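You operate a simulated robot arm through the tools that you are given. There is no shell and no other tool.

You are at the controls of a simulated two-armed robot. One attempt, no reset.

## Task
Open the pink locker door, take the black gloves from the shelf of the pink locker and put it on the top of the white bench and shut the door again. Take the green block on the top of the left bench and put it away on the top of the steel table. Open the blue bench drawer, put the green lever on the top of the left bench away inside and shut the drawer again. Stack the tube box labelled "16 x 1.75" from the top of the left bench on top of the tube box that says "20 x 2.15". Open the top drawer of the left chest, fetch the folded cloth and set it inside and shut the drawer again. Put the blue brush on the top of the left bench away on the grey shelf of the washer. Take the tyre pack on the top of the left bench and put it away on the top of the tyre bench. Fetch the blue pad from the top of the grey crates and set it on the yellow panel. Open the bottom drawer of the right chest. Any order will do.
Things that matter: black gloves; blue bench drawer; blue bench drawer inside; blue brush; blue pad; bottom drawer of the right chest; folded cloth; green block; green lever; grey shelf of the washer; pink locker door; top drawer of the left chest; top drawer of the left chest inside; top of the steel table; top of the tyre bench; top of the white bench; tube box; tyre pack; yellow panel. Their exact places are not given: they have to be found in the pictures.

It is judged by the outcome, as a careful person would: the job done as asked, and still so three seconds after it is handed in. It fails if anything else is knocked over, pushed out of place, dropped, spilled or broken. Flat cloth is picked up by pressing the open fingertips on it (5 to 10 N) and closing them slowly along it; thin cloth reads only 2 to 8 mm in the jaws.

## Robot
Two 7-joint arms with two-finger parallel grippers on one trunk, on a base that drives. Base frame: it is fixed to the floor where the robot stands at the start and does not move with it; the origin is under the middle of the robot, x ahead of it, y to its left, z up. Lengths are in mm, angles in degrees, forces in N, time in s.
The left shoulder is at the start at [70, 130, 1216], the right one opposite. With the tool pointing down near the work surface each hand reaches from about 220 to 520 mm from the robot's upright axis, wherever it stands, measured 20 degrees to its own side. Places, roughly: black gloves (7x12x4 cm) [2300, -2900, 1000]; blue bench drawer [-1900, -3500, 800]; blue bench drawer inside [-1900, -3600, 700]; blue brush (10x4x5 cm) [3500, 4500, 900]; blue pad (7x9x3 cm) [-4300, 2600, 600]; bottom drawer of the right chest [4100, 1500, 200]; folded cloth (6x6x3 cm) [3700, 4400, 900]; green block (4x3x4 cm) [3800, 3500, 900]; green lever (12x3x2 cm) [3700, 3300, 900]; grey shelf of the washer [-8300, 3100, 900]; pink locker door [2200, -2800, 900]; top drawer of the left chest [3500, 4500, 700]; top drawer of the left chest inside [3600, 4500, 600]; top of the steel table [-6900, -600, 800]; top of the tyre bench (76x12 cm) [-1000, -3580, 880]; top of the white bench [1300, -3000, 800]; tube box [3500, 4250, 1000]; tyre pack [3750, 4750, 1000]; yellow panel (20x15x2 cm) [-7000, -1500, 900]. Payload 1.57 kg a hand.
The tool frame of a hand sits at the grasp point between the pads (the TCP): z along the fingers, y along the line on which they close. The tips reach 30 mm beyond it. The gripper opens to 80 mm. The fingers are 17 mm wide and 12 mm thick; the gripper's body (40 by 82 mm) begins 80 mm behind the TCP.
Orientation is told as [roll, pitch, yaw] about the base's x, y, z axes, in that order, counted from this pose: with the fingers straight down and closing along the base's y, the tool's x points along the base's -x, its y along +y and its z along -z.

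## Interface
- The arms move only by the tool send_rows. It takes "left_rows", "right_rows" or both (then of equal length, played together; a hand with none holds still); each is a list of rows, each a list of 3 entries, a list of its own where there are three numbers: the shift along the tool's x, y, z in mm, then the turn, a rotation vector about the tool's x, y, z in degrees, then the opening, from 0 (shut) to 1 (fully open). In form: [[[tx, ty, tz], [rx, ry, rz], jaw], ...]. A call has 1 to 20 rows; each row is the pose to reach, as a shift and turn from the pose commanded when the call began, along the tool's axes at that moment. Each row takes 0.2 s and may step no farther than 50 mm and 8.6 degrees from the row before; otherwise, or with a gripper value out of range, the whole call is refused. A pose out of reach is approached as far as the arm can. The call stops where the force on the tool passes 40 N (or 10 N more than at its start, if that is more) or the arm is blocked; 0.2 s more then pass. The fingers move at their own pace (about 108 mm/s each) and stop on an object; they squeeze with about 31 N. The grip force told is the motor's: it shows also when the fingers shut on nothing. Time passes only in rows, and 0.2 s behind the last, so rows that repeat a pose let the fingers close. The reply holds the time, the measured pose of the TCP, the force on the tool along the base axes, the opening and the grip force, in the units named above and with some noise, with the torque about the TCP (base axes, N m) and any sound that the robot's microphone picked up.
- Cameras (640 x 400 px; columns grow to the right, rows downward): "scene" is now at [132.6, 1.7, 1433.1]; the picture's right is [0.02, -1.00, 0.00], its down [-0.69, -0.01, -0.72] and it looks along [0.72, 0.01, -0.69] (base axes); focal length 255 px, centre (320, 200). "left" rides on the left gripper at [72, 7, -122] in its tool frame; the picture's right is [-0.09, 1.00, 0.00], its down [-0.84, -0.08, -0.54] and it looks along [-0.54, -0.05, 0.84] (tool axes); focal length 238 px, centre (320, 200). "right" rides on the right gripper at [72, -7, -122] in its tool frame; the picture's right is [0.09, 1.00, 0.00], its down [-0.84, 0.08, -0.54] and it looks along [-0.54, 0.05, 0.84] (tool axes); focal length 238 px, centre (320, 200).
- snapshot(camera): a new picture of that camera. It takes no simulated time.
- raise_lower(by): slides the trunk up (or, below 0, down) by that many mm; the arms and the scene camera ride with it, the base frame stays. It gives what a move gives, with no picture.
- steer(legs): drives the robot by 1 to 6 legs, each [ahead, left, turn to the left] in mm, mm and degrees, along the robot's own axes; the way and the turn of a leg run together, so that a leg with both is an arc; at most 1500 mm and 180 degrees a leg. The arms and the cameras ride along, it lands a little off, and it stops where it bumps. It gives what a move gives.
- head_to(pan, tilt): turns the head with the scene camera to pan (to the left, within 86 degrees either way) and tilt (down, from -29 to 69), counted from straight ahead of the robot. It gives what a move gives.
- measure_at(camera, pixels): for up to 12 pixels [column, row] of the newest picture of that camera ("zoom" is the newest enlarged one), the place [x, y, z] in the base frame of the surface seen there, good to about 3 mm. It takes no simulated time.
- zoom(camera, box): a new picture of the part [left, top, right, bottom] of that camera's present view, enlarged. It takes no simulated time.
- hand_in(): hands the job in; it is judged then, once.

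Unless the task says otherwise, let go and move clear before handing in.

The tools are called after "Request:" as a command line: name --argument value ..., lists and objects as JSON in quotes. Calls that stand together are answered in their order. send_rows: Moves the arms, as the interface text tells. Its arguments: {"type":"object","properties":{"left_rows":{"type":"array","items":{"type":"array"}},"right_rows":{"type":"array","items":{"type":"array"}}},"required":[]} The other tools are called the same way: raise_lower (by) slides the trunk up or down; steer (legs) drives the base; head_to (pan, tilt) turns the head that bears the scene camera; snapshot (camera) takes a picture; measure_at (camera, pixels) gives the place of the surface under pixels of a picture; zoom (camera, box) takes an enlarged picture of a part of a camera's view; hand_in () hands the job in.

At the start:

```text
time_s: 0.0
left_tcp_pos: [406.4, 133.5, 1240.2]
left_orientation: [0.0, 0.1, 0.0]
left_force: [-0.2, -0.5, 0.1]
left_moment: [-0.02, 0.02, 0.01]
left_grip_width: 79.9
left_gripper_force: 0.0
right_tcp_pos: [413.5, -188.0, 1202.5]
right_orientation: [0.0, 0.0, -0.2]
right_force: [-0.8, 0.4, 0.5]
right_moment: [0.02, 0.02, 0.0]
right_grip_width: 79.9
right_gripper_force: 0.1
trunk travel left (down, up): [-854.0, 86.0]
robot x, y, heading: [-0.6, 0.9, -0.0]
head pan, tilt: [0.9, 43.8]
```

scene: 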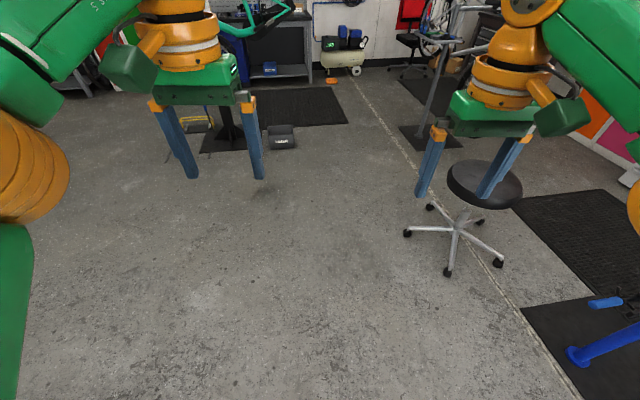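
right: 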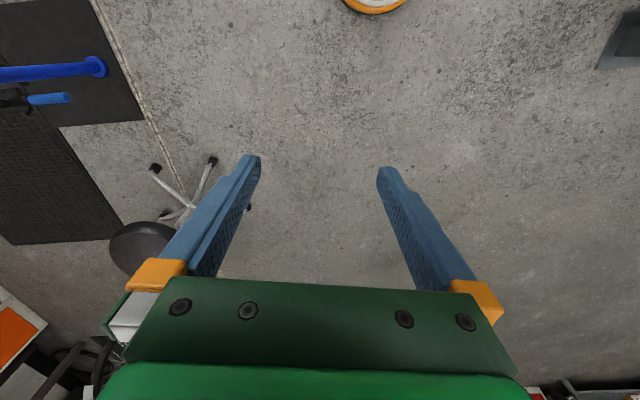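
left: 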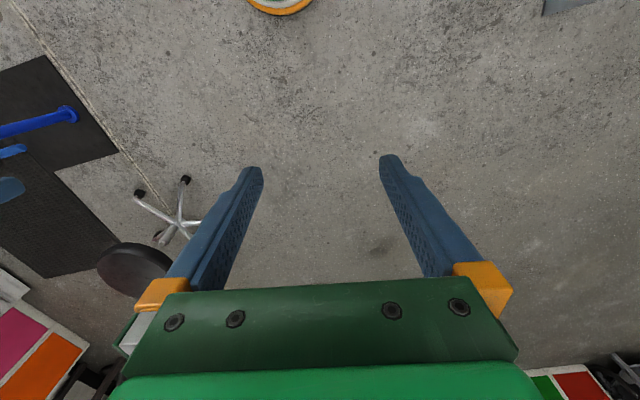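

The first picture shows the workshop floor with a stool at about pixel (465,200) and benches ahead. I'll look around with the head before driving.

Request:
head_to --pan 0 --tilt 10

Request:
snapshot --camera "scene"

Request:
head_to --pan 60 --tilt 10

Request:
snapshot --camera "scene"

Request:
head_to --pan -60 --tilt 10

Request:
snapshot --camera "scene"

```text
time_s: 1.0
left_tcp_pos: [407.8, 134.0, 1239.3]
left_orientation: [0.0, -0.1, 0.0]
left_force: [0.4, -0.1, -0.7]
left_moment: [-0.01, 0.0, -0.02]
left_grip_width: 80.2
left_gripper_force: 0.0
right_tcp_pos: [414.3, -188.2, 1203.1]
right_orientation: [0.1, 0.0, -0.2]
right_force: [0.4, 0.1, -0.2]
right_moment: [0.01, 0.0, 0.0]
right_grip_width: 80.1
right_gripper_force: 0.0
trunk travel left (down, up): [-854.0, 86.0]
robot x, y, heading: [-2.9, -1.6, 0.1]
head pan, tilt: [0.0, 10.0]
```

```text
taken
```

scene: 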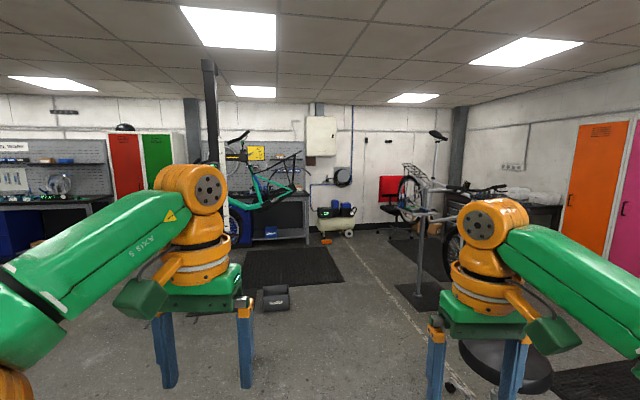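

```text
time_s: 2.3
left_tcp_pos: [408.1, 133.0, 1241.1]
left_orientation: [-0.1, 0.1, 0.0]
left_force: [-0.7, 0.0, -0.2]
left_moment: [0.0, 0.02, -0.04]
left_grip_width: 79.8
left_gripper_force: 0.0
right_tcp_pos: [414.7, -187.4, 1202.0]
right_orientation: [0.0, 0.0, -0.2]
right_force: [-0.4, 0.1, 0.0]
right_moment: [-0.01, 0.0, -0.02]
right_grip_width: 79.8
right_gripper_force: 0.1
trunk travel left (down, up): [-854.0, 86.0]
robot x, y, heading: [0.3, 1.7, 0.1]
head pan, tilt: [60.0, 10.0]
```

```text
taken
```

scene: 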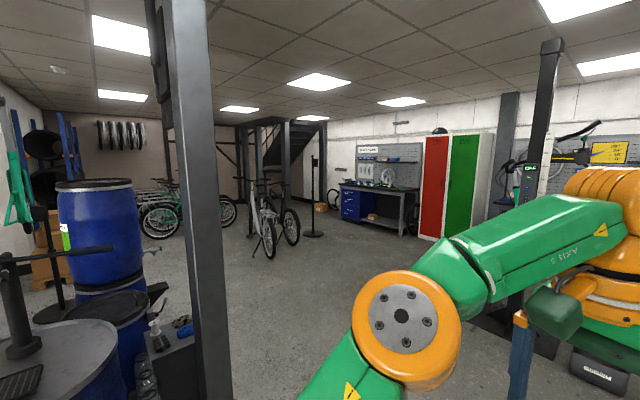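

```text
time_s: 4.3
left_tcp_pos: [407.5, 134.0, 1240.5]
left_orientation: [0.0, 0.0, 0.0]
left_force: [0.3, -0.4, 0.3]
left_moment: [0.0, 0.01, -0.03]
left_grip_width: 80.2
left_gripper_force: 0.0
right_tcp_pos: [414.1, -187.8, 1202.0]
right_orientation: [0.1, 0.0, -0.2]
right_force: [-0.6, 0.4, -0.4]
right_moment: [-0.02, 0.01, 0.02]
right_grip_width: 80.0
right_gripper_force: 0.0
trunk travel left (down, up): [-854.0, 86.0]
robot x, y, heading: [-3.0, 6.3, -0.1]
head pan, tilt: [-60.0, 10.0]
```

```text
taken
```

scene: 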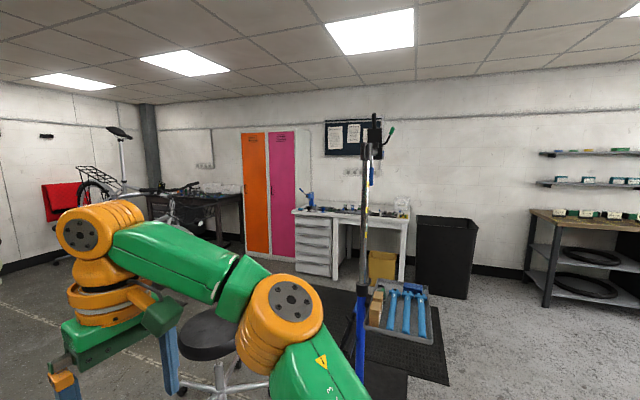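

This view shows the pink locker (285,195), the white bench (350,215) and the wooden tyre bench (590,215), with a repair stand in front. I'll measure places in it.

Request:
measure_at --camera "scene" --pixels '[[283, 200], [295, 140], [272, 140], [350, 216], [410, 222], [590, 215], [530, 290], [400, 320], [450, 382], [445, 250], [235, 210], [290, 250]]'

Request:
zoom --camera "scene" --box '[230, 110, 430, 320]'

Request:
zoom --camera "scene" --box '[440, 110, 640, 320]'

```text
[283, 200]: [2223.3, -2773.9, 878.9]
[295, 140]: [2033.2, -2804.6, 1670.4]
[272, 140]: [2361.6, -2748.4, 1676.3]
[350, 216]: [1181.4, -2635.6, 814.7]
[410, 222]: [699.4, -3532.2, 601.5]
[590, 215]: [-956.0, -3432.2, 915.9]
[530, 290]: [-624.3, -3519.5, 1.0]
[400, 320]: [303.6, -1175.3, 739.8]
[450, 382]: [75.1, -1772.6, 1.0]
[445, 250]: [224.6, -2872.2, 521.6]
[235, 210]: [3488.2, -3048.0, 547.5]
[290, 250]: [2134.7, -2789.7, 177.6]
```

```text
1.90 times, centred on (330, 215) of scene
```

zoom: 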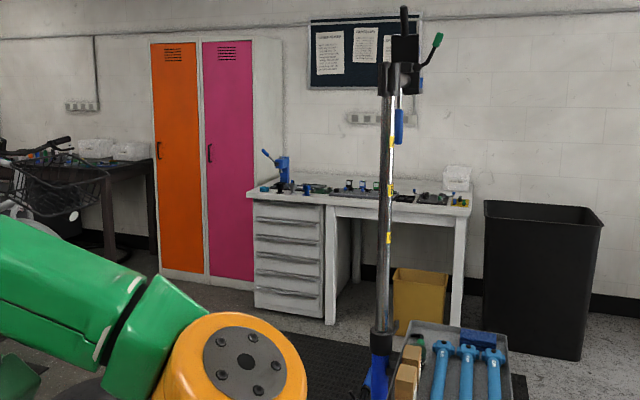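

```text
1.90 times, centred on (540, 215) of scene
```

zoom: 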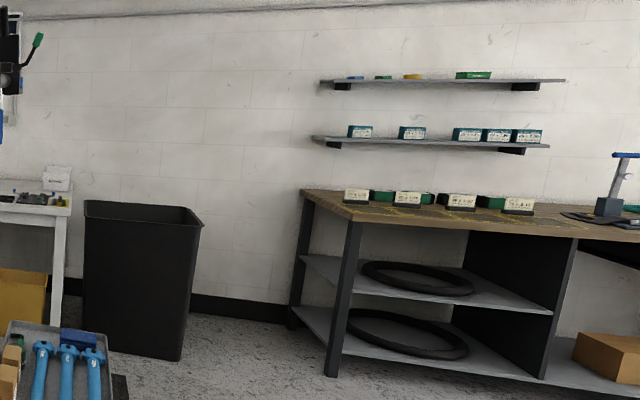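

Request:
head_to --pan -30 --tilt 35

Request:
snapshot --camera "scene"

Request:
measure_at --camera "scene" --pixels '[[320, 200], [400, 150], [500, 150], [560, 150], [600, 250], [350, 250]]'

Request:
head_to --pan -86 --tilt 25

Request:
snapshot --camera "scene"

Request:
head_to --pan 86 --tilt 25

Request:
snapshot --camera "scene"

Request:
measure_at --camera "scene" --pixels '[[320, 200], [150, 200], [450, 200], [250, 250], [330, 300], [420, 330], [550, 250], [100, 150]]'

```text
time_s: 5.2
left_tcp_pos: [407.0, 134.2, 1239.1]
left_orientation: [0.0, -0.1, 0.0]
left_force: [-0.6, 0.2, 0.8]
left_moment: [0.01, 0.0, 0.0]
left_grip_width: 79.9
left_gripper_force: 0.0
right_tcp_pos: [413.0, -188.7, 1201.8]
right_orientation: [0.0, 0.0, -0.1]
right_force: [0.3, 0.0, 0.0]
right_moment: [-0.01, 0.01, 0.0]
right_grip_width: 80.2
right_gripper_force: 0.1
trunk travel left (down, up): [-854.0, 86.0]
robot x, y, heading: [4.4, 0.3, 0.1]
head pan, tilt: [-30.0, 35.0]
```

```text
taken
```

scene: 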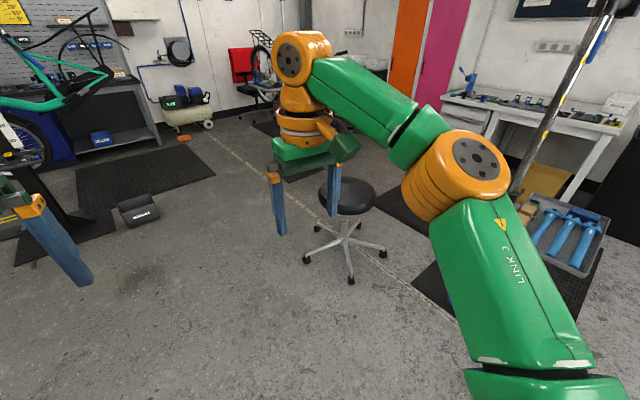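

```text
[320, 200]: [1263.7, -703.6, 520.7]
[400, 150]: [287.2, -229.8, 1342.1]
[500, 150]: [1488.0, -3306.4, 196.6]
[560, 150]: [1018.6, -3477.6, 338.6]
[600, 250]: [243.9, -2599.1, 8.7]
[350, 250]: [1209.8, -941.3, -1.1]
```

```text
time_s: 6.5
left_tcp_pos: [406.7, 134.7, 1239.9]
left_orientation: [0.0, 0.0, 0.0]
left_force: [-0.4, -0.6, -0.1]
left_moment: [-0.01, 0.02, -0.02]
left_grip_width: 80.3
left_gripper_force: 0.1
right_tcp_pos: [414.1, -187.8, 1203.3]
right_orientation: [0.1, 0.0, -0.2]
right_force: [-0.7, -0.2, -0.5]
right_moment: [-0.03, 0.0, -0.02]
right_grip_width: 80.0
right_gripper_force: 0.1
trunk travel left (down, up): [-854.0, 86.0]
robot x, y, heading: [0.8, -0.2, 0.0]
head pan, tilt: [-85.9, 25.0]
```

```text
taken
```

scene: 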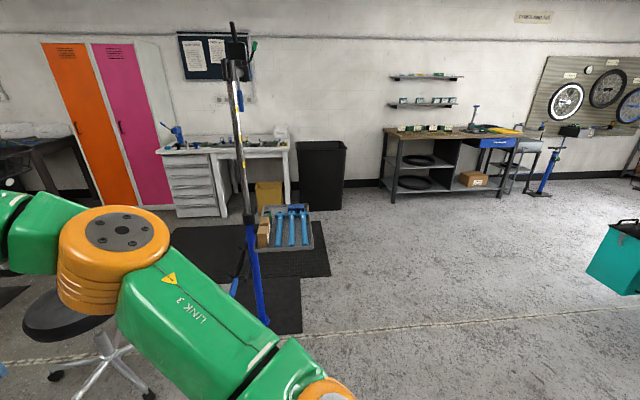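

```text
time_s: 9.1
left_tcp_pos: [407.8, 133.8, 1238.9]
left_orientation: [-0.1, -0.1, -0.1]
left_force: [0.0, 1.2, 0.3]
left_moment: [0.03, -0.01, 0.01]
left_grip_width: 80.0
left_gripper_force: 0.1
right_tcp_pos: [412.8, -189.0, 1201.6]
right_orientation: [0.1, 0.0, -0.2]
right_force: [0.1, 0.4, -0.4]
right_moment: [0.02, -0.03, 0.0]
right_grip_width: 80.0
right_gripper_force: 0.0
trunk travel left (down, up): [-854.0, 86.0]
robot x, y, heading: [-1.3, 0.3, 0.1]
head pan, tilt: [85.9, 25.0]
```

```text
taken
```

scene: 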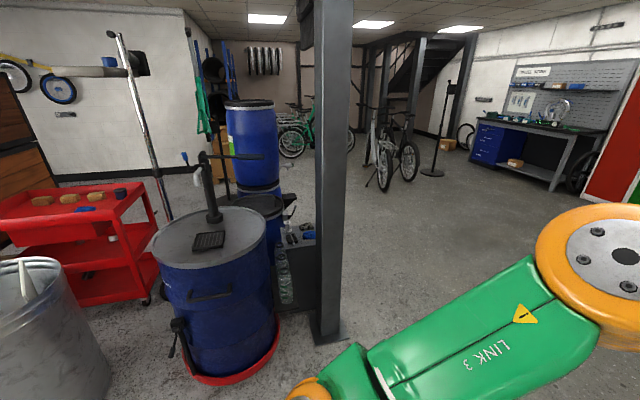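

```text
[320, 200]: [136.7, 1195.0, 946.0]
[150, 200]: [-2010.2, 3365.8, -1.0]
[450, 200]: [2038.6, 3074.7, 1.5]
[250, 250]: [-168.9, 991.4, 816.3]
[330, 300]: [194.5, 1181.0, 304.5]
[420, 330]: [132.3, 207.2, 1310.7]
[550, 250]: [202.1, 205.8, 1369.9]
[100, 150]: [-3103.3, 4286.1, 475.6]
```

The post (320,200) is at [190,1190] and the barrel (210,270) near [-170,990], both beyond arm reach when turning on the spot. I'll turn half around to survey what is behind.

Request:
steer --legs '[[0, 0, -150]]'

Request:
head_to --pan 45 --tilt 12

Request:
snapshot --camera "scene"

Request:
head_to --pan -15 --tilt 12

Request:
snapshot --camera "scene"

Request:
head_to --pan -75 --tilt 12

Request:
snapshot --camera "scene"

```text
time_s: 15.7
left_tcp_pos: [-295.5, -312.0, 1239.5]
left_orientation: [0.0, 0.0, -151.6]
left_force: [0.6, -0.5, 0.4]
left_moment: [-0.01, 0.01, -0.03]
left_grip_width: 79.7
left_gripper_force: 0.1
right_tcp_pos: [-453.7, -31.7, 1202.9]
right_orientation: [0.1, -0.1, -151.8]
right_force: [-0.6, -0.3, 0.3]
right_moment: [0.02, 0.01, 0.03]
right_grip_width: 79.8
right_gripper_force: 0.0
trunk travel left (down, up): [-854.0, 86.0]
robot x, y, heading: [-3.1, -0.4, -151.5]
head pan, tilt: [85.9, 25.0]
```

```text
time_s: 16.8
left_tcp_pos: [-294.3, -311.1, 1240.1]
left_orientation: [0.0, -0.1, -151.6]
left_force: [0.4, 0.4, -0.2]
left_moment: [0.03, -0.05, -0.02]
left_grip_width: 80.1
left_gripper_force: 0.0
right_tcp_pos: [-454.3, -30.8, 1202.8]
right_orientation: [0.0, 0.0, -151.7]
right_force: [0.3, -0.5, -1.2]
right_moment: [0.03, 0.01, 0.03]
right_grip_width: 80.0
right_gripper_force: 0.1
trunk travel left (down, up): [-854.0, 86.0]
robot x, y, heading: [3.1, -0.7, -151.5]
head pan, tilt: [45.0, 12.0]
```

```text
taken
```

scene: 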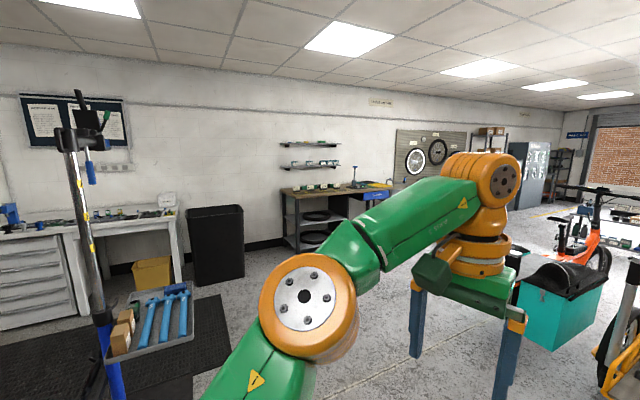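

```text
time_s: 18.1
left_tcp_pos: [-294.9, -310.4, 1239.7]
left_orientation: [0.1, 0.1, -151.7]
left_force: [0.0, -0.1, -0.3]
left_moment: [0.0, -0.03, -0.02]
left_grip_width: 80.1
left_gripper_force: 0.1
right_tcp_pos: [-453.4, -32.1, 1202.0]
right_orientation: [-0.1, 0.0, -151.8]
right_force: [-0.3, 1.3, 0.0]
right_moment: [0.01, -0.01, -0.01]
right_grip_width: 79.9
right_gripper_force: 0.1
trunk travel left (down, up): [-854.0, 86.0]
robot x, y, heading: [-2.6, 0.4, -151.7]
head pan, tilt: [-15.0, 12.0]
```

```text
taken
```

scene: 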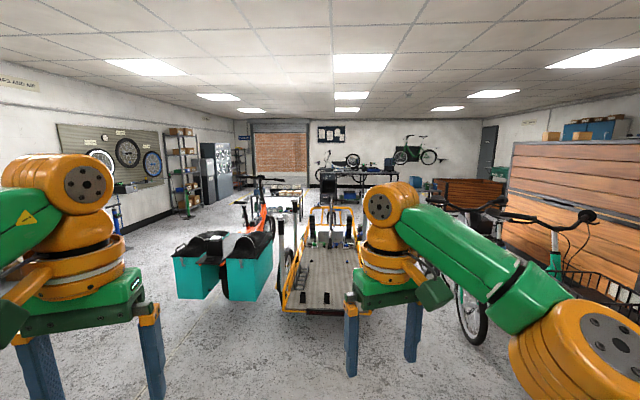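

```text
time_s: 19.4
left_tcp_pos: [-294.5, -312.1, 1239.7]
left_orientation: [0.0, 0.0, -151.6]
left_force: [-0.3, -0.6, 0.4]
left_moment: [0.02, -0.01, 0.01]
left_grip_width: 80.1
left_gripper_force: 0.0
right_tcp_pos: [-453.7, -30.5, 1202.4]
right_orientation: [0.0, -0.1, -151.8]
right_force: [0.0, 0.5, -0.2]
right_moment: [0.0, -0.02, 0.02]
right_grip_width: 79.9
right_gripper_force: 0.2
trunk travel left (down, up): [-854.0, 86.0]
robot x, y, heading: [-0.6, -0.1, -151.6]
head pan, tilt: [-75.0, 12.0]
```

```text
taken
```

scene: 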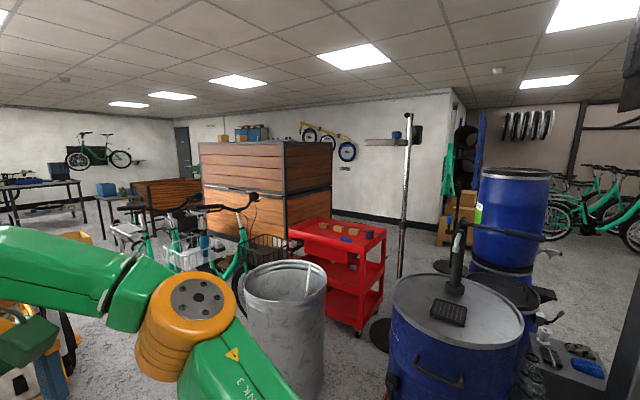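

The room stretches to about x=-9000 with bikes and a cart in the middle. I'll measure points for a rough floor map.

Request:
measure_at --camera "scene" --pixels '[[60, 190], [110, 200], [150, 200], [240, 180], [290, 180], [180, 255], [285, 320], [340, 255], [440, 240], [155, 350], [120, 240], [560, 330]]'

Request:
head_to --pan -15 --tilt 12

Request:
snapshot --camera "scene"

Request:
measure_at --camera "scene" --pixels '[[200, 298], [270, 290], [285, 310], [350, 315], [330, 250], [270, 215], [210, 245], [475, 340], [365, 180], [290, 195], [180, 215], [470, 190]]'

Request:
zoom --camera "scene" --box '[160, 110, 320, 230]'

Request:
zoom --camera "scene" --box '[300, 110, 520, 260]'

```text
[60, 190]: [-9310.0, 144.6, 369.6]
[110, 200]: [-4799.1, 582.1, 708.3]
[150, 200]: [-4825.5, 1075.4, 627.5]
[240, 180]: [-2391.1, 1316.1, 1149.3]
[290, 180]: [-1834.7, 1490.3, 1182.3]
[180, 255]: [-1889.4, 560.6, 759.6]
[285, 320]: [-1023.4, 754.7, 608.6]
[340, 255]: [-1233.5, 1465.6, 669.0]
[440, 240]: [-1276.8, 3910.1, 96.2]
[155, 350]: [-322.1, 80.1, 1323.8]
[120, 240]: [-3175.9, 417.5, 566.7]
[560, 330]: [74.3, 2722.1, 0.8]
```

```text
time_s: 20.7
left_tcp_pos: [-295.2, -311.2, 1240.4]
left_orientation: [0.0, 0.0, -151.6]
left_force: [0.1, 0.6, -0.5]
left_moment: [-0.04, -0.05, 0.0]
left_grip_width: 80.1
left_gripper_force: 0.0
right_tcp_pos: [-453.4, -31.2, 1202.1]
right_orientation: [0.1, 0.0, -151.7]
right_force: [-0.6, -0.5, 0.1]
right_moment: [-0.03, 0.0, 0.0]
right_grip_width: 80.1
right_gripper_force: 0.0
trunk travel left (down, up): [-854.0, 86.0]
robot x, y, heading: [-0.1, -1.9, -151.9]
head pan, tilt: [-15.0, 12.0]
```

```text
taken
```

scene: 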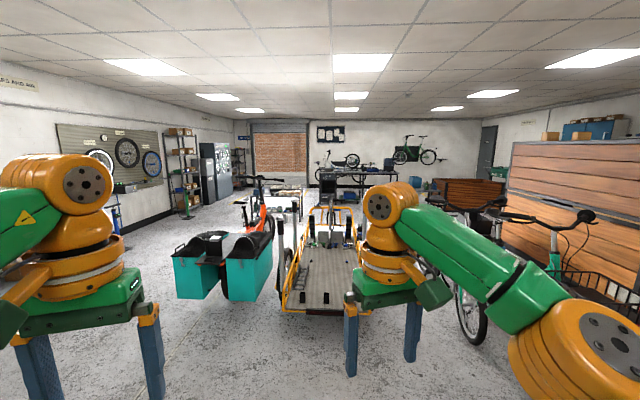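

```text
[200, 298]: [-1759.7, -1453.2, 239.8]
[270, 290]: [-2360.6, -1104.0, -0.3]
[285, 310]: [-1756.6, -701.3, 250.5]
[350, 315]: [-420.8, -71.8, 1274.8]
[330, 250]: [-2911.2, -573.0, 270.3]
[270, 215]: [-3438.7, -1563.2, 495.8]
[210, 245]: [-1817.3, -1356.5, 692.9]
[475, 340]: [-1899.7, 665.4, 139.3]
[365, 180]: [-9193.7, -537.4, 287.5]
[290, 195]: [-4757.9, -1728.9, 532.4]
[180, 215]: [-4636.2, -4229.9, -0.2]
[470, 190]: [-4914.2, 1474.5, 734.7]
```

```text
3.33 times, centred on (240, 170) of scene
```

zoom: 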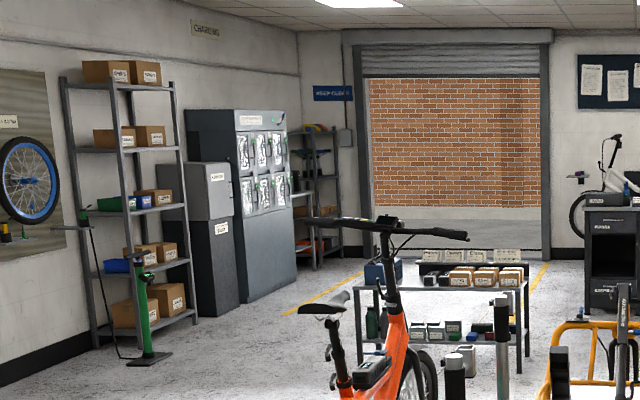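

```text
2.67 times, centred on (410, 185) of scene
```

zoom: 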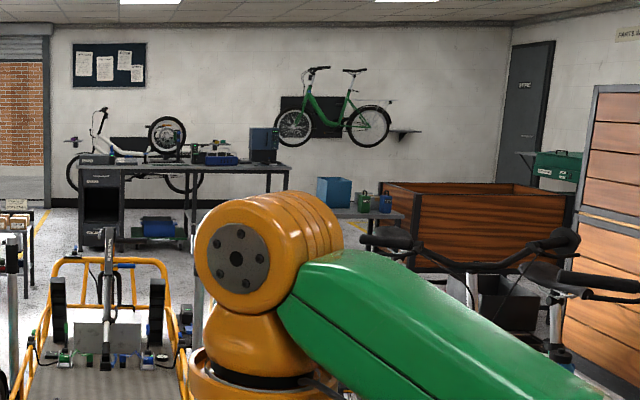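

Now I have a rough map; the left bench lies ahead-left. I'll turn back to face it and look along the way.

Request:
steer --legs '[[0, 0, 150], [0, 0, 45]]'

Request:
head_to --pan 0 --tilt 18

Request:
snapshot --camera "scene"

Request:
measure_at --camera "scene" --pixels '[[320, 200], [250, 200], [380, 200], [320, 170], [320, 250], [250, 170], [400, 170]]'

```text
time_s: 29.4
left_tcp_pos: [204.1, 376.9, 1238.8]
left_orientation: [0.1, -0.1, 43.5]
left_force: [0.3, 0.6, -0.6]
left_moment: [0.0, 0.02, 0.0]
left_grip_width: 80.2
left_gripper_force: 0.1
right_tcp_pos: [429.5, 146.6, 1201.4]
right_orientation: [0.1, 0.0, 43.3]
right_force: [0.3, 1.0, 0.0]
right_moment: [0.03, -0.02, 0.03]
right_grip_width: 79.8
right_gripper_force: 0.0
trunk travel left (down, up): [-854.0, 86.0]
robot x, y, heading: [0.4, 3.8, 43.6]
head pan, tilt: [-15.0, 12.0]
```

```text
time_s: 30.1
left_tcp_pos: [203.9, 376.1, 1239.7]
left_orientation: [0.0, -0.1, 43.5]
left_force: [0.4, -0.3, 0.5]
left_moment: [0.04, 0.0, 0.0]
left_grip_width: 80.1
left_gripper_force: 0.1
right_tcp_pos: [429.2, 148.8, 1202.1]
right_orientation: [0.1, 0.0, 43.3]
right_force: [0.1, 0.1, -0.4]
right_moment: [0.02, 0.0, 0.01]
right_grip_width: 80.1
right_gripper_force: 0.0
trunk travel left (down, up): [-854.0, 86.0]
robot x, y, heading: [1.8, 1.4, 43.3]
head pan, tilt: [0.0, 18.0]
```

```text
taken
```

scene: 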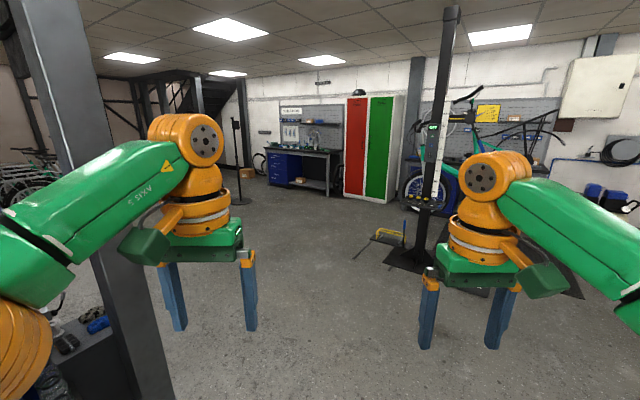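

```text
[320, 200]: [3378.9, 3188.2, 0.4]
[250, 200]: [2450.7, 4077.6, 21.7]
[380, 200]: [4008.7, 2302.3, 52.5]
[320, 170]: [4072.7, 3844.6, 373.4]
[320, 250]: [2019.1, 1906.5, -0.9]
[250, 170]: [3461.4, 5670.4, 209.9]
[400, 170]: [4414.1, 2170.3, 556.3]
```

Request:
zoom --camera "scene" --box '[220, 90, 420, 270]'

Request:
measure_at --camera "scene" --pixels '[[240, 200], [232, 200], [238, 160], [270, 165], [300, 152], [255, 152], [330, 152], [355, 250], [400, 245], [372, 240], [345, 190], [405, 262]]'

```text
2.22 times, centred on (320, 180) of scene
```

zoom: 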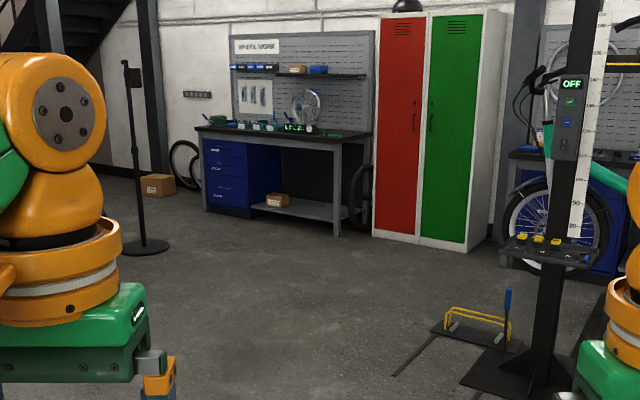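

```text
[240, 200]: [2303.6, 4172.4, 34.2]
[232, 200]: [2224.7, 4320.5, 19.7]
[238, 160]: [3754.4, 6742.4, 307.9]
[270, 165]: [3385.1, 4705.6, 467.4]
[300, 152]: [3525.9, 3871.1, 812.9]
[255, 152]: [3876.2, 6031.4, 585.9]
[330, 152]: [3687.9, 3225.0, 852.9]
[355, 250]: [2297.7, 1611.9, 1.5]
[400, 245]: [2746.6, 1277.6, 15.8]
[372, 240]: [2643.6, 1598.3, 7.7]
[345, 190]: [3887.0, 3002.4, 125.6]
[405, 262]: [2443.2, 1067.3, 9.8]
```

The left bench top is around z 860 with its front near x 3390, and the black floor stand sits near [2300,4200]. I'll drive along the clear floor to about [2700,3500] facing the bench.

Request:
steer --legs '[[1500, 0, 0], [700, 0, 0], [1083, 347, 0], [1083, 347, 0], [0, 0, -43]]'

Request:
head_to --pan 0 --tilt 25

Request:
snapshot --camera "scene"

Request:
head_to --pan 50 --tilt 25

Request:
snapshot --camera "scene"

```text
time_s: 53.9
left_tcp_pos: [3052.5, 3740.2, 1238.6]
left_orientation: [0.0, 0.0, 3.1]
left_force: [-0.2, -0.5, 0.4]
left_moment: [0.0, -0.02, 0.02]
left_grip_width: 80.2
left_gripper_force: 0.0
right_tcp_pos: [3077.7, 3420.3, 1203.3]
right_orientation: [0.0, -0.1, 3.1]
right_force: [-0.1, -0.4, -0.4]
right_moment: [0.01, 0.04, 0.01]
right_grip_width: 80.1
right_gripper_force: 0.0
trunk travel left (down, up): [-854.0, 86.0]
robot x, y, heading: [2651.9, 3585.5, 3.2]
head pan, tilt: [0.0, 18.0]
```

```text
time_s: 54.6
left_tcp_pos: [3053.7, 3739.0, 1240.0]
left_orientation: [0.0, 0.0, 3.3]
left_force: [0.0, -0.7, 0.4]
left_moment: [0.03, -0.03, -0.01]
left_grip_width: 79.9
left_gripper_force: 0.0
right_tcp_pos: [3076.4, 3419.2, 1202.1]
right_orientation: [-0.1, 0.0, 3.0]
right_force: [-0.5, 0.0, -0.4]
right_moment: [-0.01, 0.04, -0.05]
right_grip_width: 80.1
right_gripper_force: 0.1
trunk travel left (down, up): [-854.0, 86.0]
robot x, y, heading: [2653.5, 3586.9, 3.3]
head pan, tilt: [0.0, 25.0]
```

```text
taken
```

scene: 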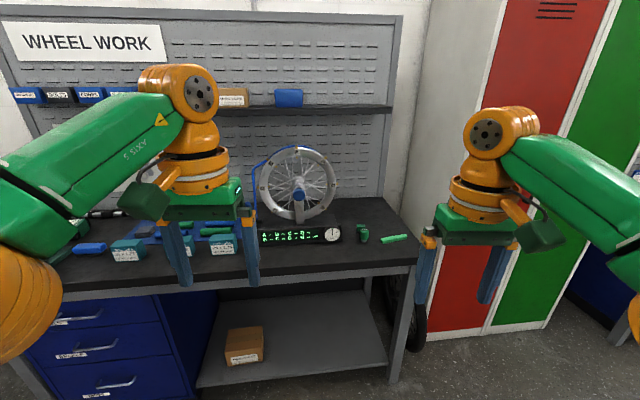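

```text
time_s: 55.8
left_tcp_pos: [3053.3, 3740.2, 1240.0]
left_orientation: [0.1, -0.1, 3.2]
left_force: [-0.8, 0.5, -0.7]
left_moment: [-0.02, 0.01, -0.03]
left_grip_width: 80.1
left_gripper_force: 0.1
right_tcp_pos: [3077.3, 3419.9, 1202.1]
right_orientation: [0.0, 0.1, 3.1]
right_force: [0.1, 0.2, 0.2]
right_moment: [-0.04, 0.0, -0.01]
right_grip_width: 80.1
right_gripper_force: 0.0
trunk travel left (down, up): [-854.0, 86.0]
robot x, y, heading: [2654.2, 3579.3, 3.2]
head pan, tilt: [50.0, 25.0]
```

```text
taken
```

scene: 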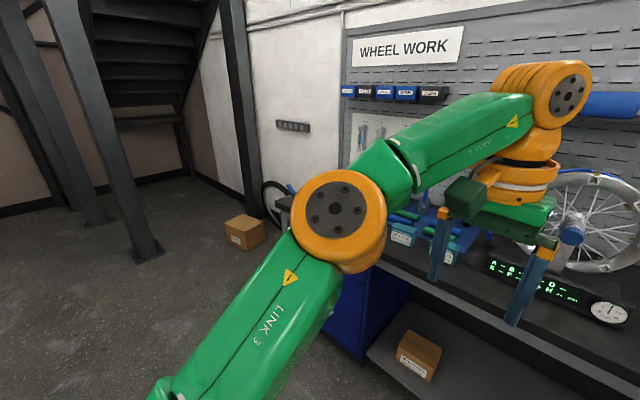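

The forward view showed the green block (363,233), green lever (395,238), boxes (130,250)/(222,245) and the blue drawers at lower left. I'll look closer.

Request:
head_to --pan 15 --tilt 28

Request:
zoom --camera "scene" --box '[120, 150, 360, 300]'

Request:
zoom --camera "scene" --box '[320, 150, 560, 300]'

Request:
snapshot --camera "left"

Request:
snapshot --camera "right"

```text
time_s: 56.8
left_tcp_pos: [3051.8, 3741.3, 1240.3]
left_orientation: [0.0, 0.0, 3.2]
left_force: [-0.4, 0.7, 0.3]
left_moment: [-0.03, -0.04, 0.02]
left_grip_width: 79.9
left_gripper_force: 0.1
right_tcp_pos: [3077.1, 3419.2, 1202.5]
right_orientation: [0.0, 0.0, 3.0]
right_force: [-0.6, 0.4, -0.6]
right_moment: [0.04, -0.01, -0.03]
right_grip_width: 80.1
right_gripper_force: 0.1
trunk travel left (down, up): [-854.0, 86.0]
robot x, y, heading: [2651.9, 3581.4, 3.0]
head pan, tilt: [15.0, 28.0]
```

```text
2.67 times, centred on (240, 225) of scene
```

zoom: 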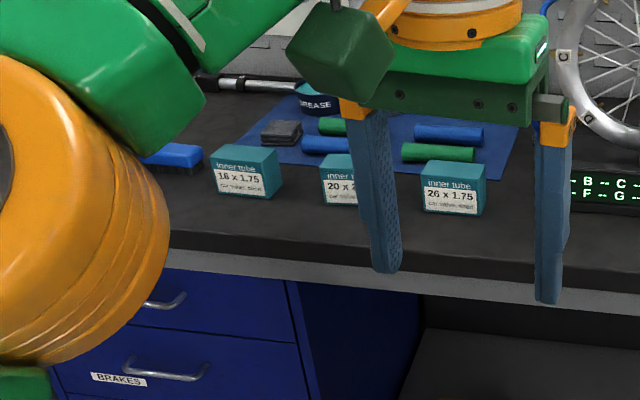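

```text
2.67 times, centred on (440, 225) of scene
```

zoom: 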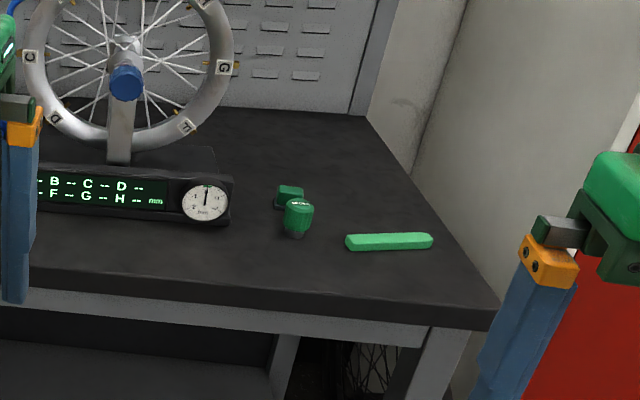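

```text
taken
```

left: 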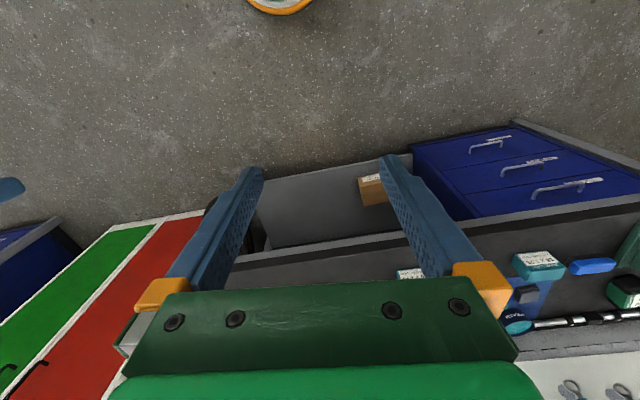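

```text
taken
```

right: 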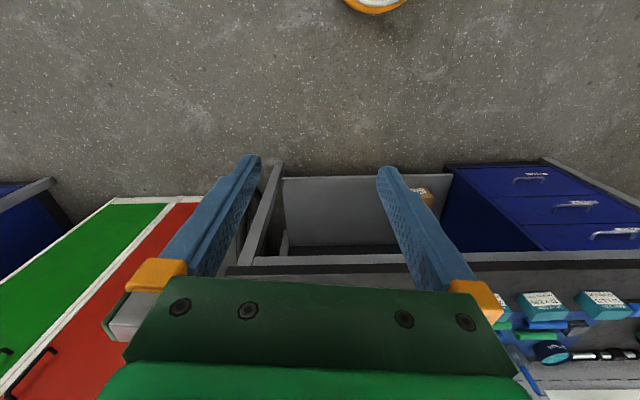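

I see tube boxes "16/18 x 1.75", "20 x 2…", "26 x 1.75", the cloth (280,130 in zoom), brush (175,155), and two green things plus the lever. First I check the floor stand to my left.

Request:
head_to --pan 80 --tilt 30

Request:
snapshot --camera "scene"

Request:
measure_at --camera "scene" --pixels '[[100, 200], [150, 250], [100, 300], [350, 200], [450, 200], [250, 200], [200, 150]]'

```text
time_s: 58.2
left_tcp_pos: [3052.6, 3740.3, 1239.8]
left_orientation: [0.0, 0.1, 3.2]
left_force: [0.5, -1.0, 0.3]
left_moment: [-0.01, 0.0, -0.05]
left_grip_width: 79.8
left_gripper_force: 0.2
right_tcp_pos: [3077.1, 3419.9, 1202.2]
right_orientation: [0.0, 0.1, 3.1]
right_force: [0.9, -0.7, -0.2]
right_moment: [0.05, 0.0, 0.0]
right_grip_width: 80.0
right_gripper_force: 0.0
trunk travel left (down, up): [-854.0, 86.0]
robot x, y, heading: [2656.1, 3581.4, 3.3]
head pan, tilt: [80.0, 30.0]
```

```text
taken
```

scene: 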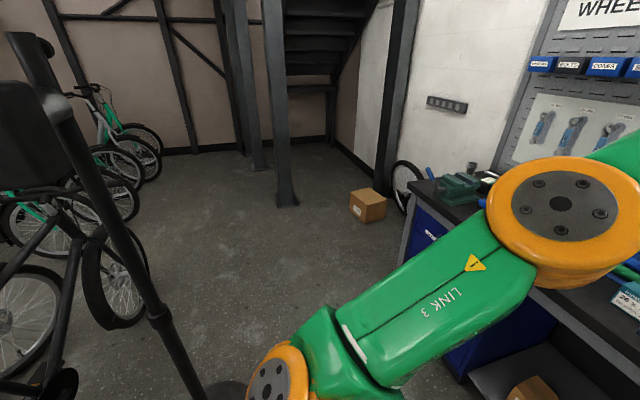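

```text
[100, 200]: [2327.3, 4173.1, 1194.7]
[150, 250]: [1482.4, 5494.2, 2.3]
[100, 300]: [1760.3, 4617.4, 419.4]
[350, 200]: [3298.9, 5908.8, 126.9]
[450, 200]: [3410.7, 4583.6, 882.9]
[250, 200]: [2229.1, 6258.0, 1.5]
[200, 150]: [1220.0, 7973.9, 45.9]
```

The stand pole is at [2327,4173], so there's room to stand at x≈2880, y≈4330 in front of the left part of the bench. I move there.

Request:
steer --legs '[[240, 730, -3]]'

Request:
head_to --pan 0 --tilt 40

Request:
snapshot --camera "scene"

Request:
zoom --camera "scene" --box '[200, 40, 440, 190]'

Request:
snapshot --camera "left"

Request:
snapshot --camera "right"

```text
time_s: 62.3
left_tcp_pos: [3283.9, 4452.3, 1240.7]
left_orientation: [0.0, -0.1, 0.2]
left_force: [-0.2, -0.5, 0.1]
left_moment: [-0.01, 0.02, 0.0]
left_grip_width: 79.7
left_gripper_force: 0.0
right_tcp_pos: [3293.0, 4131.9, 1202.0]
right_orientation: [0.1, 0.1, 0.0]
right_force: [0.3, 0.2, -0.3]
right_moment: [0.0, -0.02, -0.02]
right_grip_width: 79.8
right_gripper_force: 0.1
trunk travel left (down, up): [-854.0, 86.0]
robot x, y, heading: [2877.1, 4321.1, -0.0]
head pan, tilt: [80.0, 30.0]
```

```text
time_s: 63.8
left_tcp_pos: [3285.0, 4456.2, 1239.8]
left_orientation: [0.0, 0.0, 0.2]
left_force: [0.6, 0.6, -0.2]
left_moment: [-0.01, -0.01, 0.01]
left_grip_width: 80.2
left_gripper_force: 0.0
right_tcp_pos: [3293.1, 4133.6, 1203.3]
right_orientation: [0.1, 0.0, 0.1]
right_force: [-0.4, 0.6, 0.1]
right_moment: [0.03, -0.01, 0.0]
right_grip_width: 80.2
right_gripper_force: 0.2
trunk travel left (down, up): [-854.0, 86.0]
robot x, y, heading: [2874.9, 4320.9, 0.2]
head pan, tilt: [0.0, 40.0]
```

```text
taken
```

scene: 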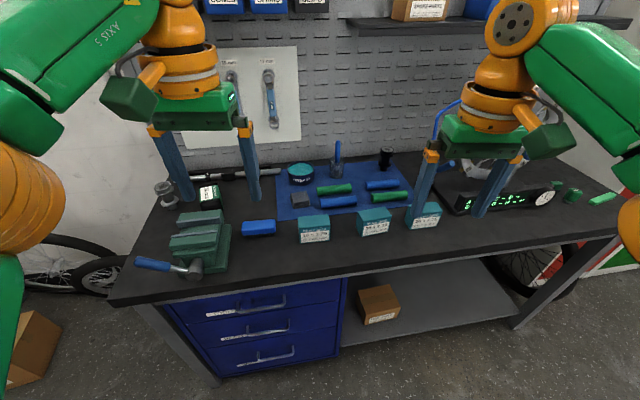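

```text
2.67 times, centred on (320, 115) of scene
```

zoom: 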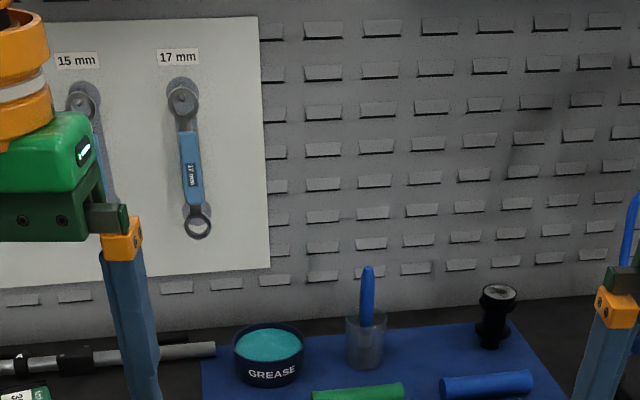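

```text
taken
```

left: 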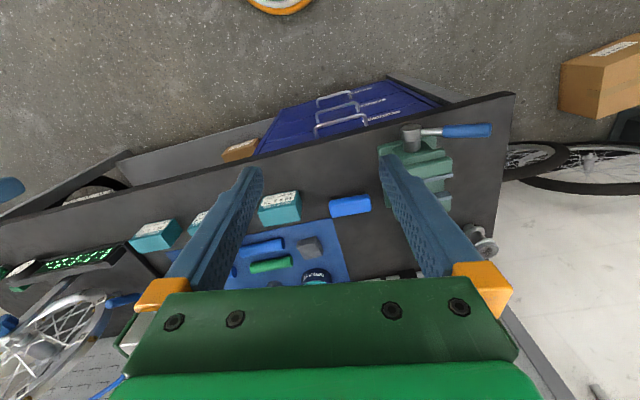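

```text
taken
```

right: 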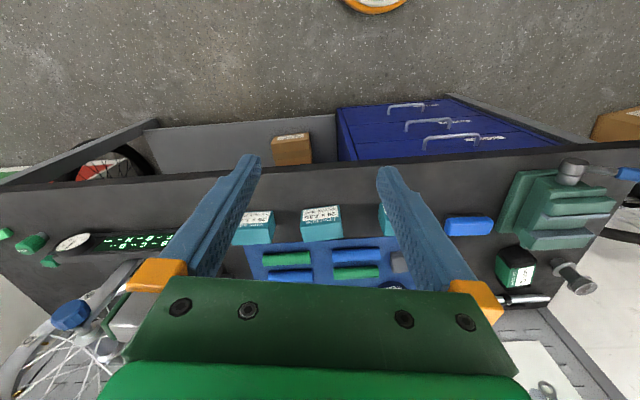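

Request:
zoom --camera "scene" --box '[240, 160, 440, 260]'

Request:
zoom --camera "scene" --box '[130, 160, 290, 290]'

Request:
measure_at --camera "scene" --pixels '[[258, 223], [258, 229], [301, 199], [301, 205], [314, 220], [374, 214], [424, 210], [208, 195], [200, 240], [250, 302], [170, 265], [410, 260]]'

Request:
measure_at --camera "scene" --pixels '[[300, 218], [329, 217], [302, 242], [329, 240], [360, 211], [388, 209], [362, 235], [390, 232], [243, 226], [276, 222], [293, 195], [309, 195]]'

```text
3.20 times, centred on (340, 210) of scene
```

zoom: 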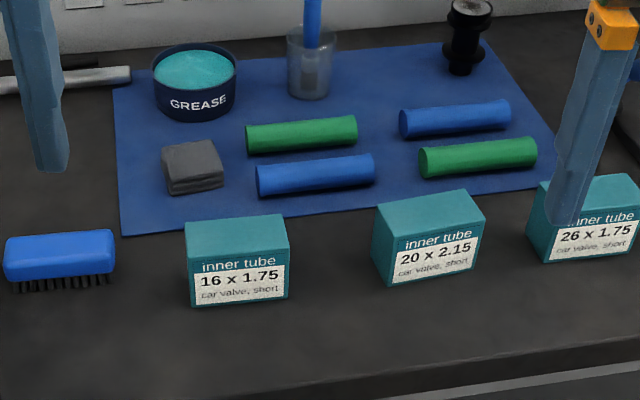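

```text
3.08 times, centred on (210, 225) of scene
```

zoom: 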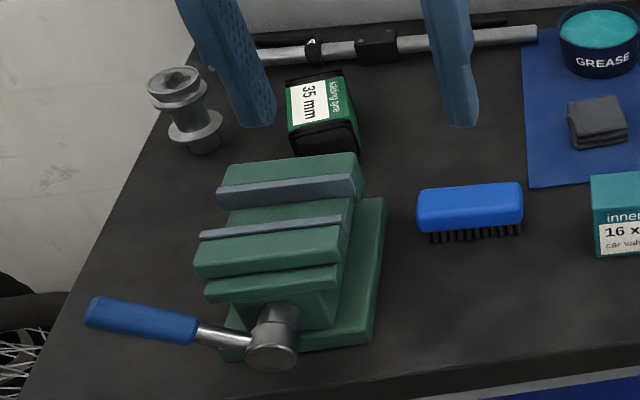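

```text
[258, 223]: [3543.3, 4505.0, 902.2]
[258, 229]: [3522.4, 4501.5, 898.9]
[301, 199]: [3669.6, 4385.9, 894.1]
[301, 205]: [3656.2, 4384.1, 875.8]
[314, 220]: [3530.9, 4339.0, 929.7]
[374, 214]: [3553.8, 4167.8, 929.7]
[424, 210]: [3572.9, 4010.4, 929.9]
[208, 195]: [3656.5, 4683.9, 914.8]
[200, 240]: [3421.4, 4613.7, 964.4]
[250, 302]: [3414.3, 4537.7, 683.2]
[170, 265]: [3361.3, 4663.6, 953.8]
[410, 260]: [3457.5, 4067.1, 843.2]
```

```text
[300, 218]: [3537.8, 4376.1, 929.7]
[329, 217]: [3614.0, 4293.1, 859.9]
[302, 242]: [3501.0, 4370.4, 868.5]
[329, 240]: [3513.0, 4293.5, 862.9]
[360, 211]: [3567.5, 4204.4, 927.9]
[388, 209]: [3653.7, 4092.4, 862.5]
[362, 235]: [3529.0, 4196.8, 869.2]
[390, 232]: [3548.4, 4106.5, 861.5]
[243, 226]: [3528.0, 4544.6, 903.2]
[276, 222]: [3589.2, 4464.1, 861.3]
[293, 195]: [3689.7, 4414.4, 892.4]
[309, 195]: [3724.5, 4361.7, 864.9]
```

The boxes read "16 x 1.75" (left), "20 x 2.15" (middle), "26 x 1.75" (right), all on the bench at z≈860. I'll look straight down to see how far my own base sticks out before getting closer.

Request:
head_to --pan 0 --tilt 69

Request:
snapshot --camera "scene"

Request:
measure_at --camera "scene" --pixels '[[320, 380], [320, 350], [320, 320], [320, 280], [320, 250], [250, 390], [400, 390], [320, 398]]'

```text
time_s: 64.8
left_tcp_pos: [3284.2, 4455.3, 1239.9]
left_orientation: [0.1, -0.1, 0.1]
left_force: [0.9, 0.0, 0.3]
left_moment: [-0.03, 0.01, 0.03]
left_grip_width: 79.9
left_gripper_force: 0.1
right_tcp_pos: [3292.8, 4133.4, 1202.1]
right_orientation: [0.1, 0.1, -0.1]
right_force: [0.4, 0.3, 0.1]
right_moment: [0.01, -0.02, 0.01]
right_grip_width: 79.9
right_gripper_force: 0.0
trunk travel left (down, up): [-854.0, 86.0]
robot x, y, heading: [2881.1, 4318.4, 0.1]
head pan, tilt: [0.0, 68.8]
```

```text
taken
```

scene: 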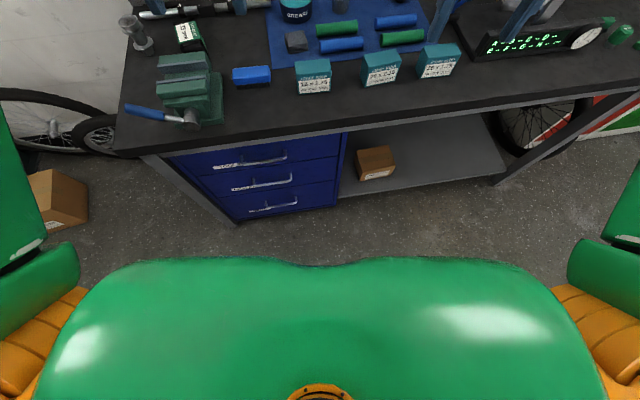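

```text
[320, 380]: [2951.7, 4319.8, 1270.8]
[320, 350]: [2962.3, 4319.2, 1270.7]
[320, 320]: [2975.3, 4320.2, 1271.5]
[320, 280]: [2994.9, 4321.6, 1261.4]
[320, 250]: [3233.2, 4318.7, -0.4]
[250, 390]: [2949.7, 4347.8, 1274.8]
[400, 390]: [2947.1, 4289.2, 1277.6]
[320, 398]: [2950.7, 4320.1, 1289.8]
```

My torso only reaches about 125 mm ahead, so I can come closer. The bench front runs slightly askew (≈6°), so I'll turn with it and move in.

Request:
steer --legs '[[180, -40, 6.4]]'

Request:
head_to --pan 0 --tilt 50

Request:
snapshot --camera "scene"

```text
time_s: 66.3
left_tcp_pos: [3447.6, 4470.3, 1241.6]
left_orientation: [0.0, -0.2, 6.5]
left_force: [0.6, 0.1, 0.4]
left_moment: [0.0, -0.04, -0.01]
left_grip_width: 79.9
left_gripper_force: 0.0
right_tcp_pos: [3491.3, 4150.4, 1203.8]
right_orientation: [0.0, -0.1, 6.5]
right_force: [-0.1, 0.2, -0.2]
right_moment: [-0.01, -0.01, 0.0]
right_grip_width: 80.0
right_gripper_force: 0.1
trunk travel left (down, up): [-854.0, 86.0]
robot x, y, heading: [3065.1, 4292.0, 6.3]
head pan, tilt: [0.0, 68.8]
```

```text
time_s: 67.1
left_tcp_pos: [3453.2, 4470.4, 1240.2]
left_orientation: [0.0, 0.0, 6.5]
left_force: [-0.7, -0.3, -0.9]
left_moment: [-0.02, 0.01, 0.01]
left_grip_width: 80.0
left_gripper_force: 0.1
right_tcp_pos: [3496.2, 4151.2, 1202.8]
right_orientation: [0.0, 0.0, 6.4]
right_force: [0.0, -0.5, -0.1]
right_moment: [0.01, 0.01, -0.01]
right_grip_width: 80.0
right_gripper_force: 0.1
trunk travel left (down, up): [-854.0, 86.0]
robot x, y, heading: [3064.3, 4289.6, 6.3]
head pan, tilt: [0.0, 50.0]
```

```text
taken
```

scene: 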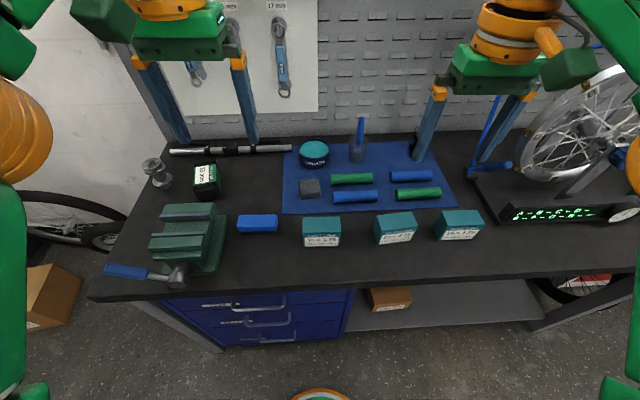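

Aligned with the bench now. I measure the items again from this closer view.

Request:
measure_at --camera "scene" --pixels '[[301, 182], [319, 182], [302, 192], [318, 192], [310, 183], [310, 195], [310, 200], [258, 215], [258, 222], [238, 217], [276, 216], [235, 227]]'

Request:
measure_at --camera "scene" --pixels '[[305, 222], [339, 220], [307, 233], [339, 232], [322, 220], [322, 233], [322, 244], [378, 216], [412, 214], [380, 229], [415, 225], [395, 240]]'

Request:
measure_at --camera "scene" --pixels '[[205, 168], [208, 190], [207, 180], [195, 172], [218, 178], [320, 270], [180, 288], [500, 268], [260, 305], [230, 308], [290, 300], [330, 305]]'

Request:
zoom --camera "scene" --box '[150, 140, 350, 270]'

```text
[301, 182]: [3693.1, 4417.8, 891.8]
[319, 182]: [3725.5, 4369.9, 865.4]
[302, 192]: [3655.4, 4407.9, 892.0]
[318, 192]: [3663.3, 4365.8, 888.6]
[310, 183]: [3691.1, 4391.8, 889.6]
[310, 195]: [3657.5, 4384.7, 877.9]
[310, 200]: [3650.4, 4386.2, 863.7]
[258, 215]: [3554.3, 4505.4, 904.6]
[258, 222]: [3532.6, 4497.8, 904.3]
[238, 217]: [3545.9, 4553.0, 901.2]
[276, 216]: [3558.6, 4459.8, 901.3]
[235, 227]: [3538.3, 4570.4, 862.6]
```

```text
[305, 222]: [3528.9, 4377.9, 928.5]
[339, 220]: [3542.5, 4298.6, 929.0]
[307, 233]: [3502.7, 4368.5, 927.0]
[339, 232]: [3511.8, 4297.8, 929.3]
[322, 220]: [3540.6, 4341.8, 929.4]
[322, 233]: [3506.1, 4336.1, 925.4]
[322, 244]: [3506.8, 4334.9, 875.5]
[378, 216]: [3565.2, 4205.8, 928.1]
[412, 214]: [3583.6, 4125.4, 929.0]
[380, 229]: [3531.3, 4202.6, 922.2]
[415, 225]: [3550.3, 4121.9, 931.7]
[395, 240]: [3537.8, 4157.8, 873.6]
```

```text
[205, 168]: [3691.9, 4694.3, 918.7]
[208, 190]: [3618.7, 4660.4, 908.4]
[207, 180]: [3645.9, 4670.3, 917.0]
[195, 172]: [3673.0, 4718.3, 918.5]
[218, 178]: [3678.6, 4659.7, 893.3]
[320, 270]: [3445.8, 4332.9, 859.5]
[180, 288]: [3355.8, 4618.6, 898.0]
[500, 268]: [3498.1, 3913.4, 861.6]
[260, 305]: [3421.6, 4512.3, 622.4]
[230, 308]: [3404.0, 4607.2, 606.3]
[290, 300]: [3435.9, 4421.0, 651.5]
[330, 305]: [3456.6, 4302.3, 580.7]
```

```text
3.08 times, centred on (250, 205) of scene
```

zoom: 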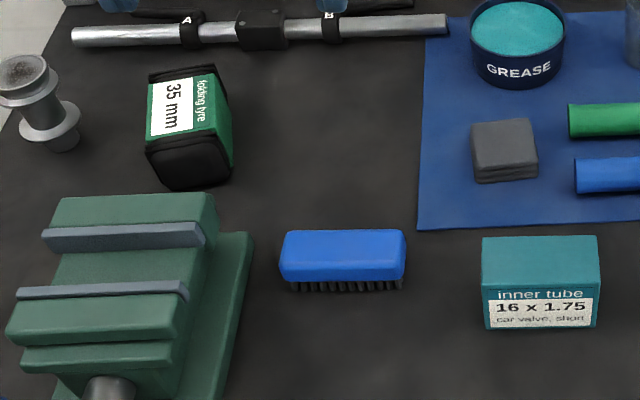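

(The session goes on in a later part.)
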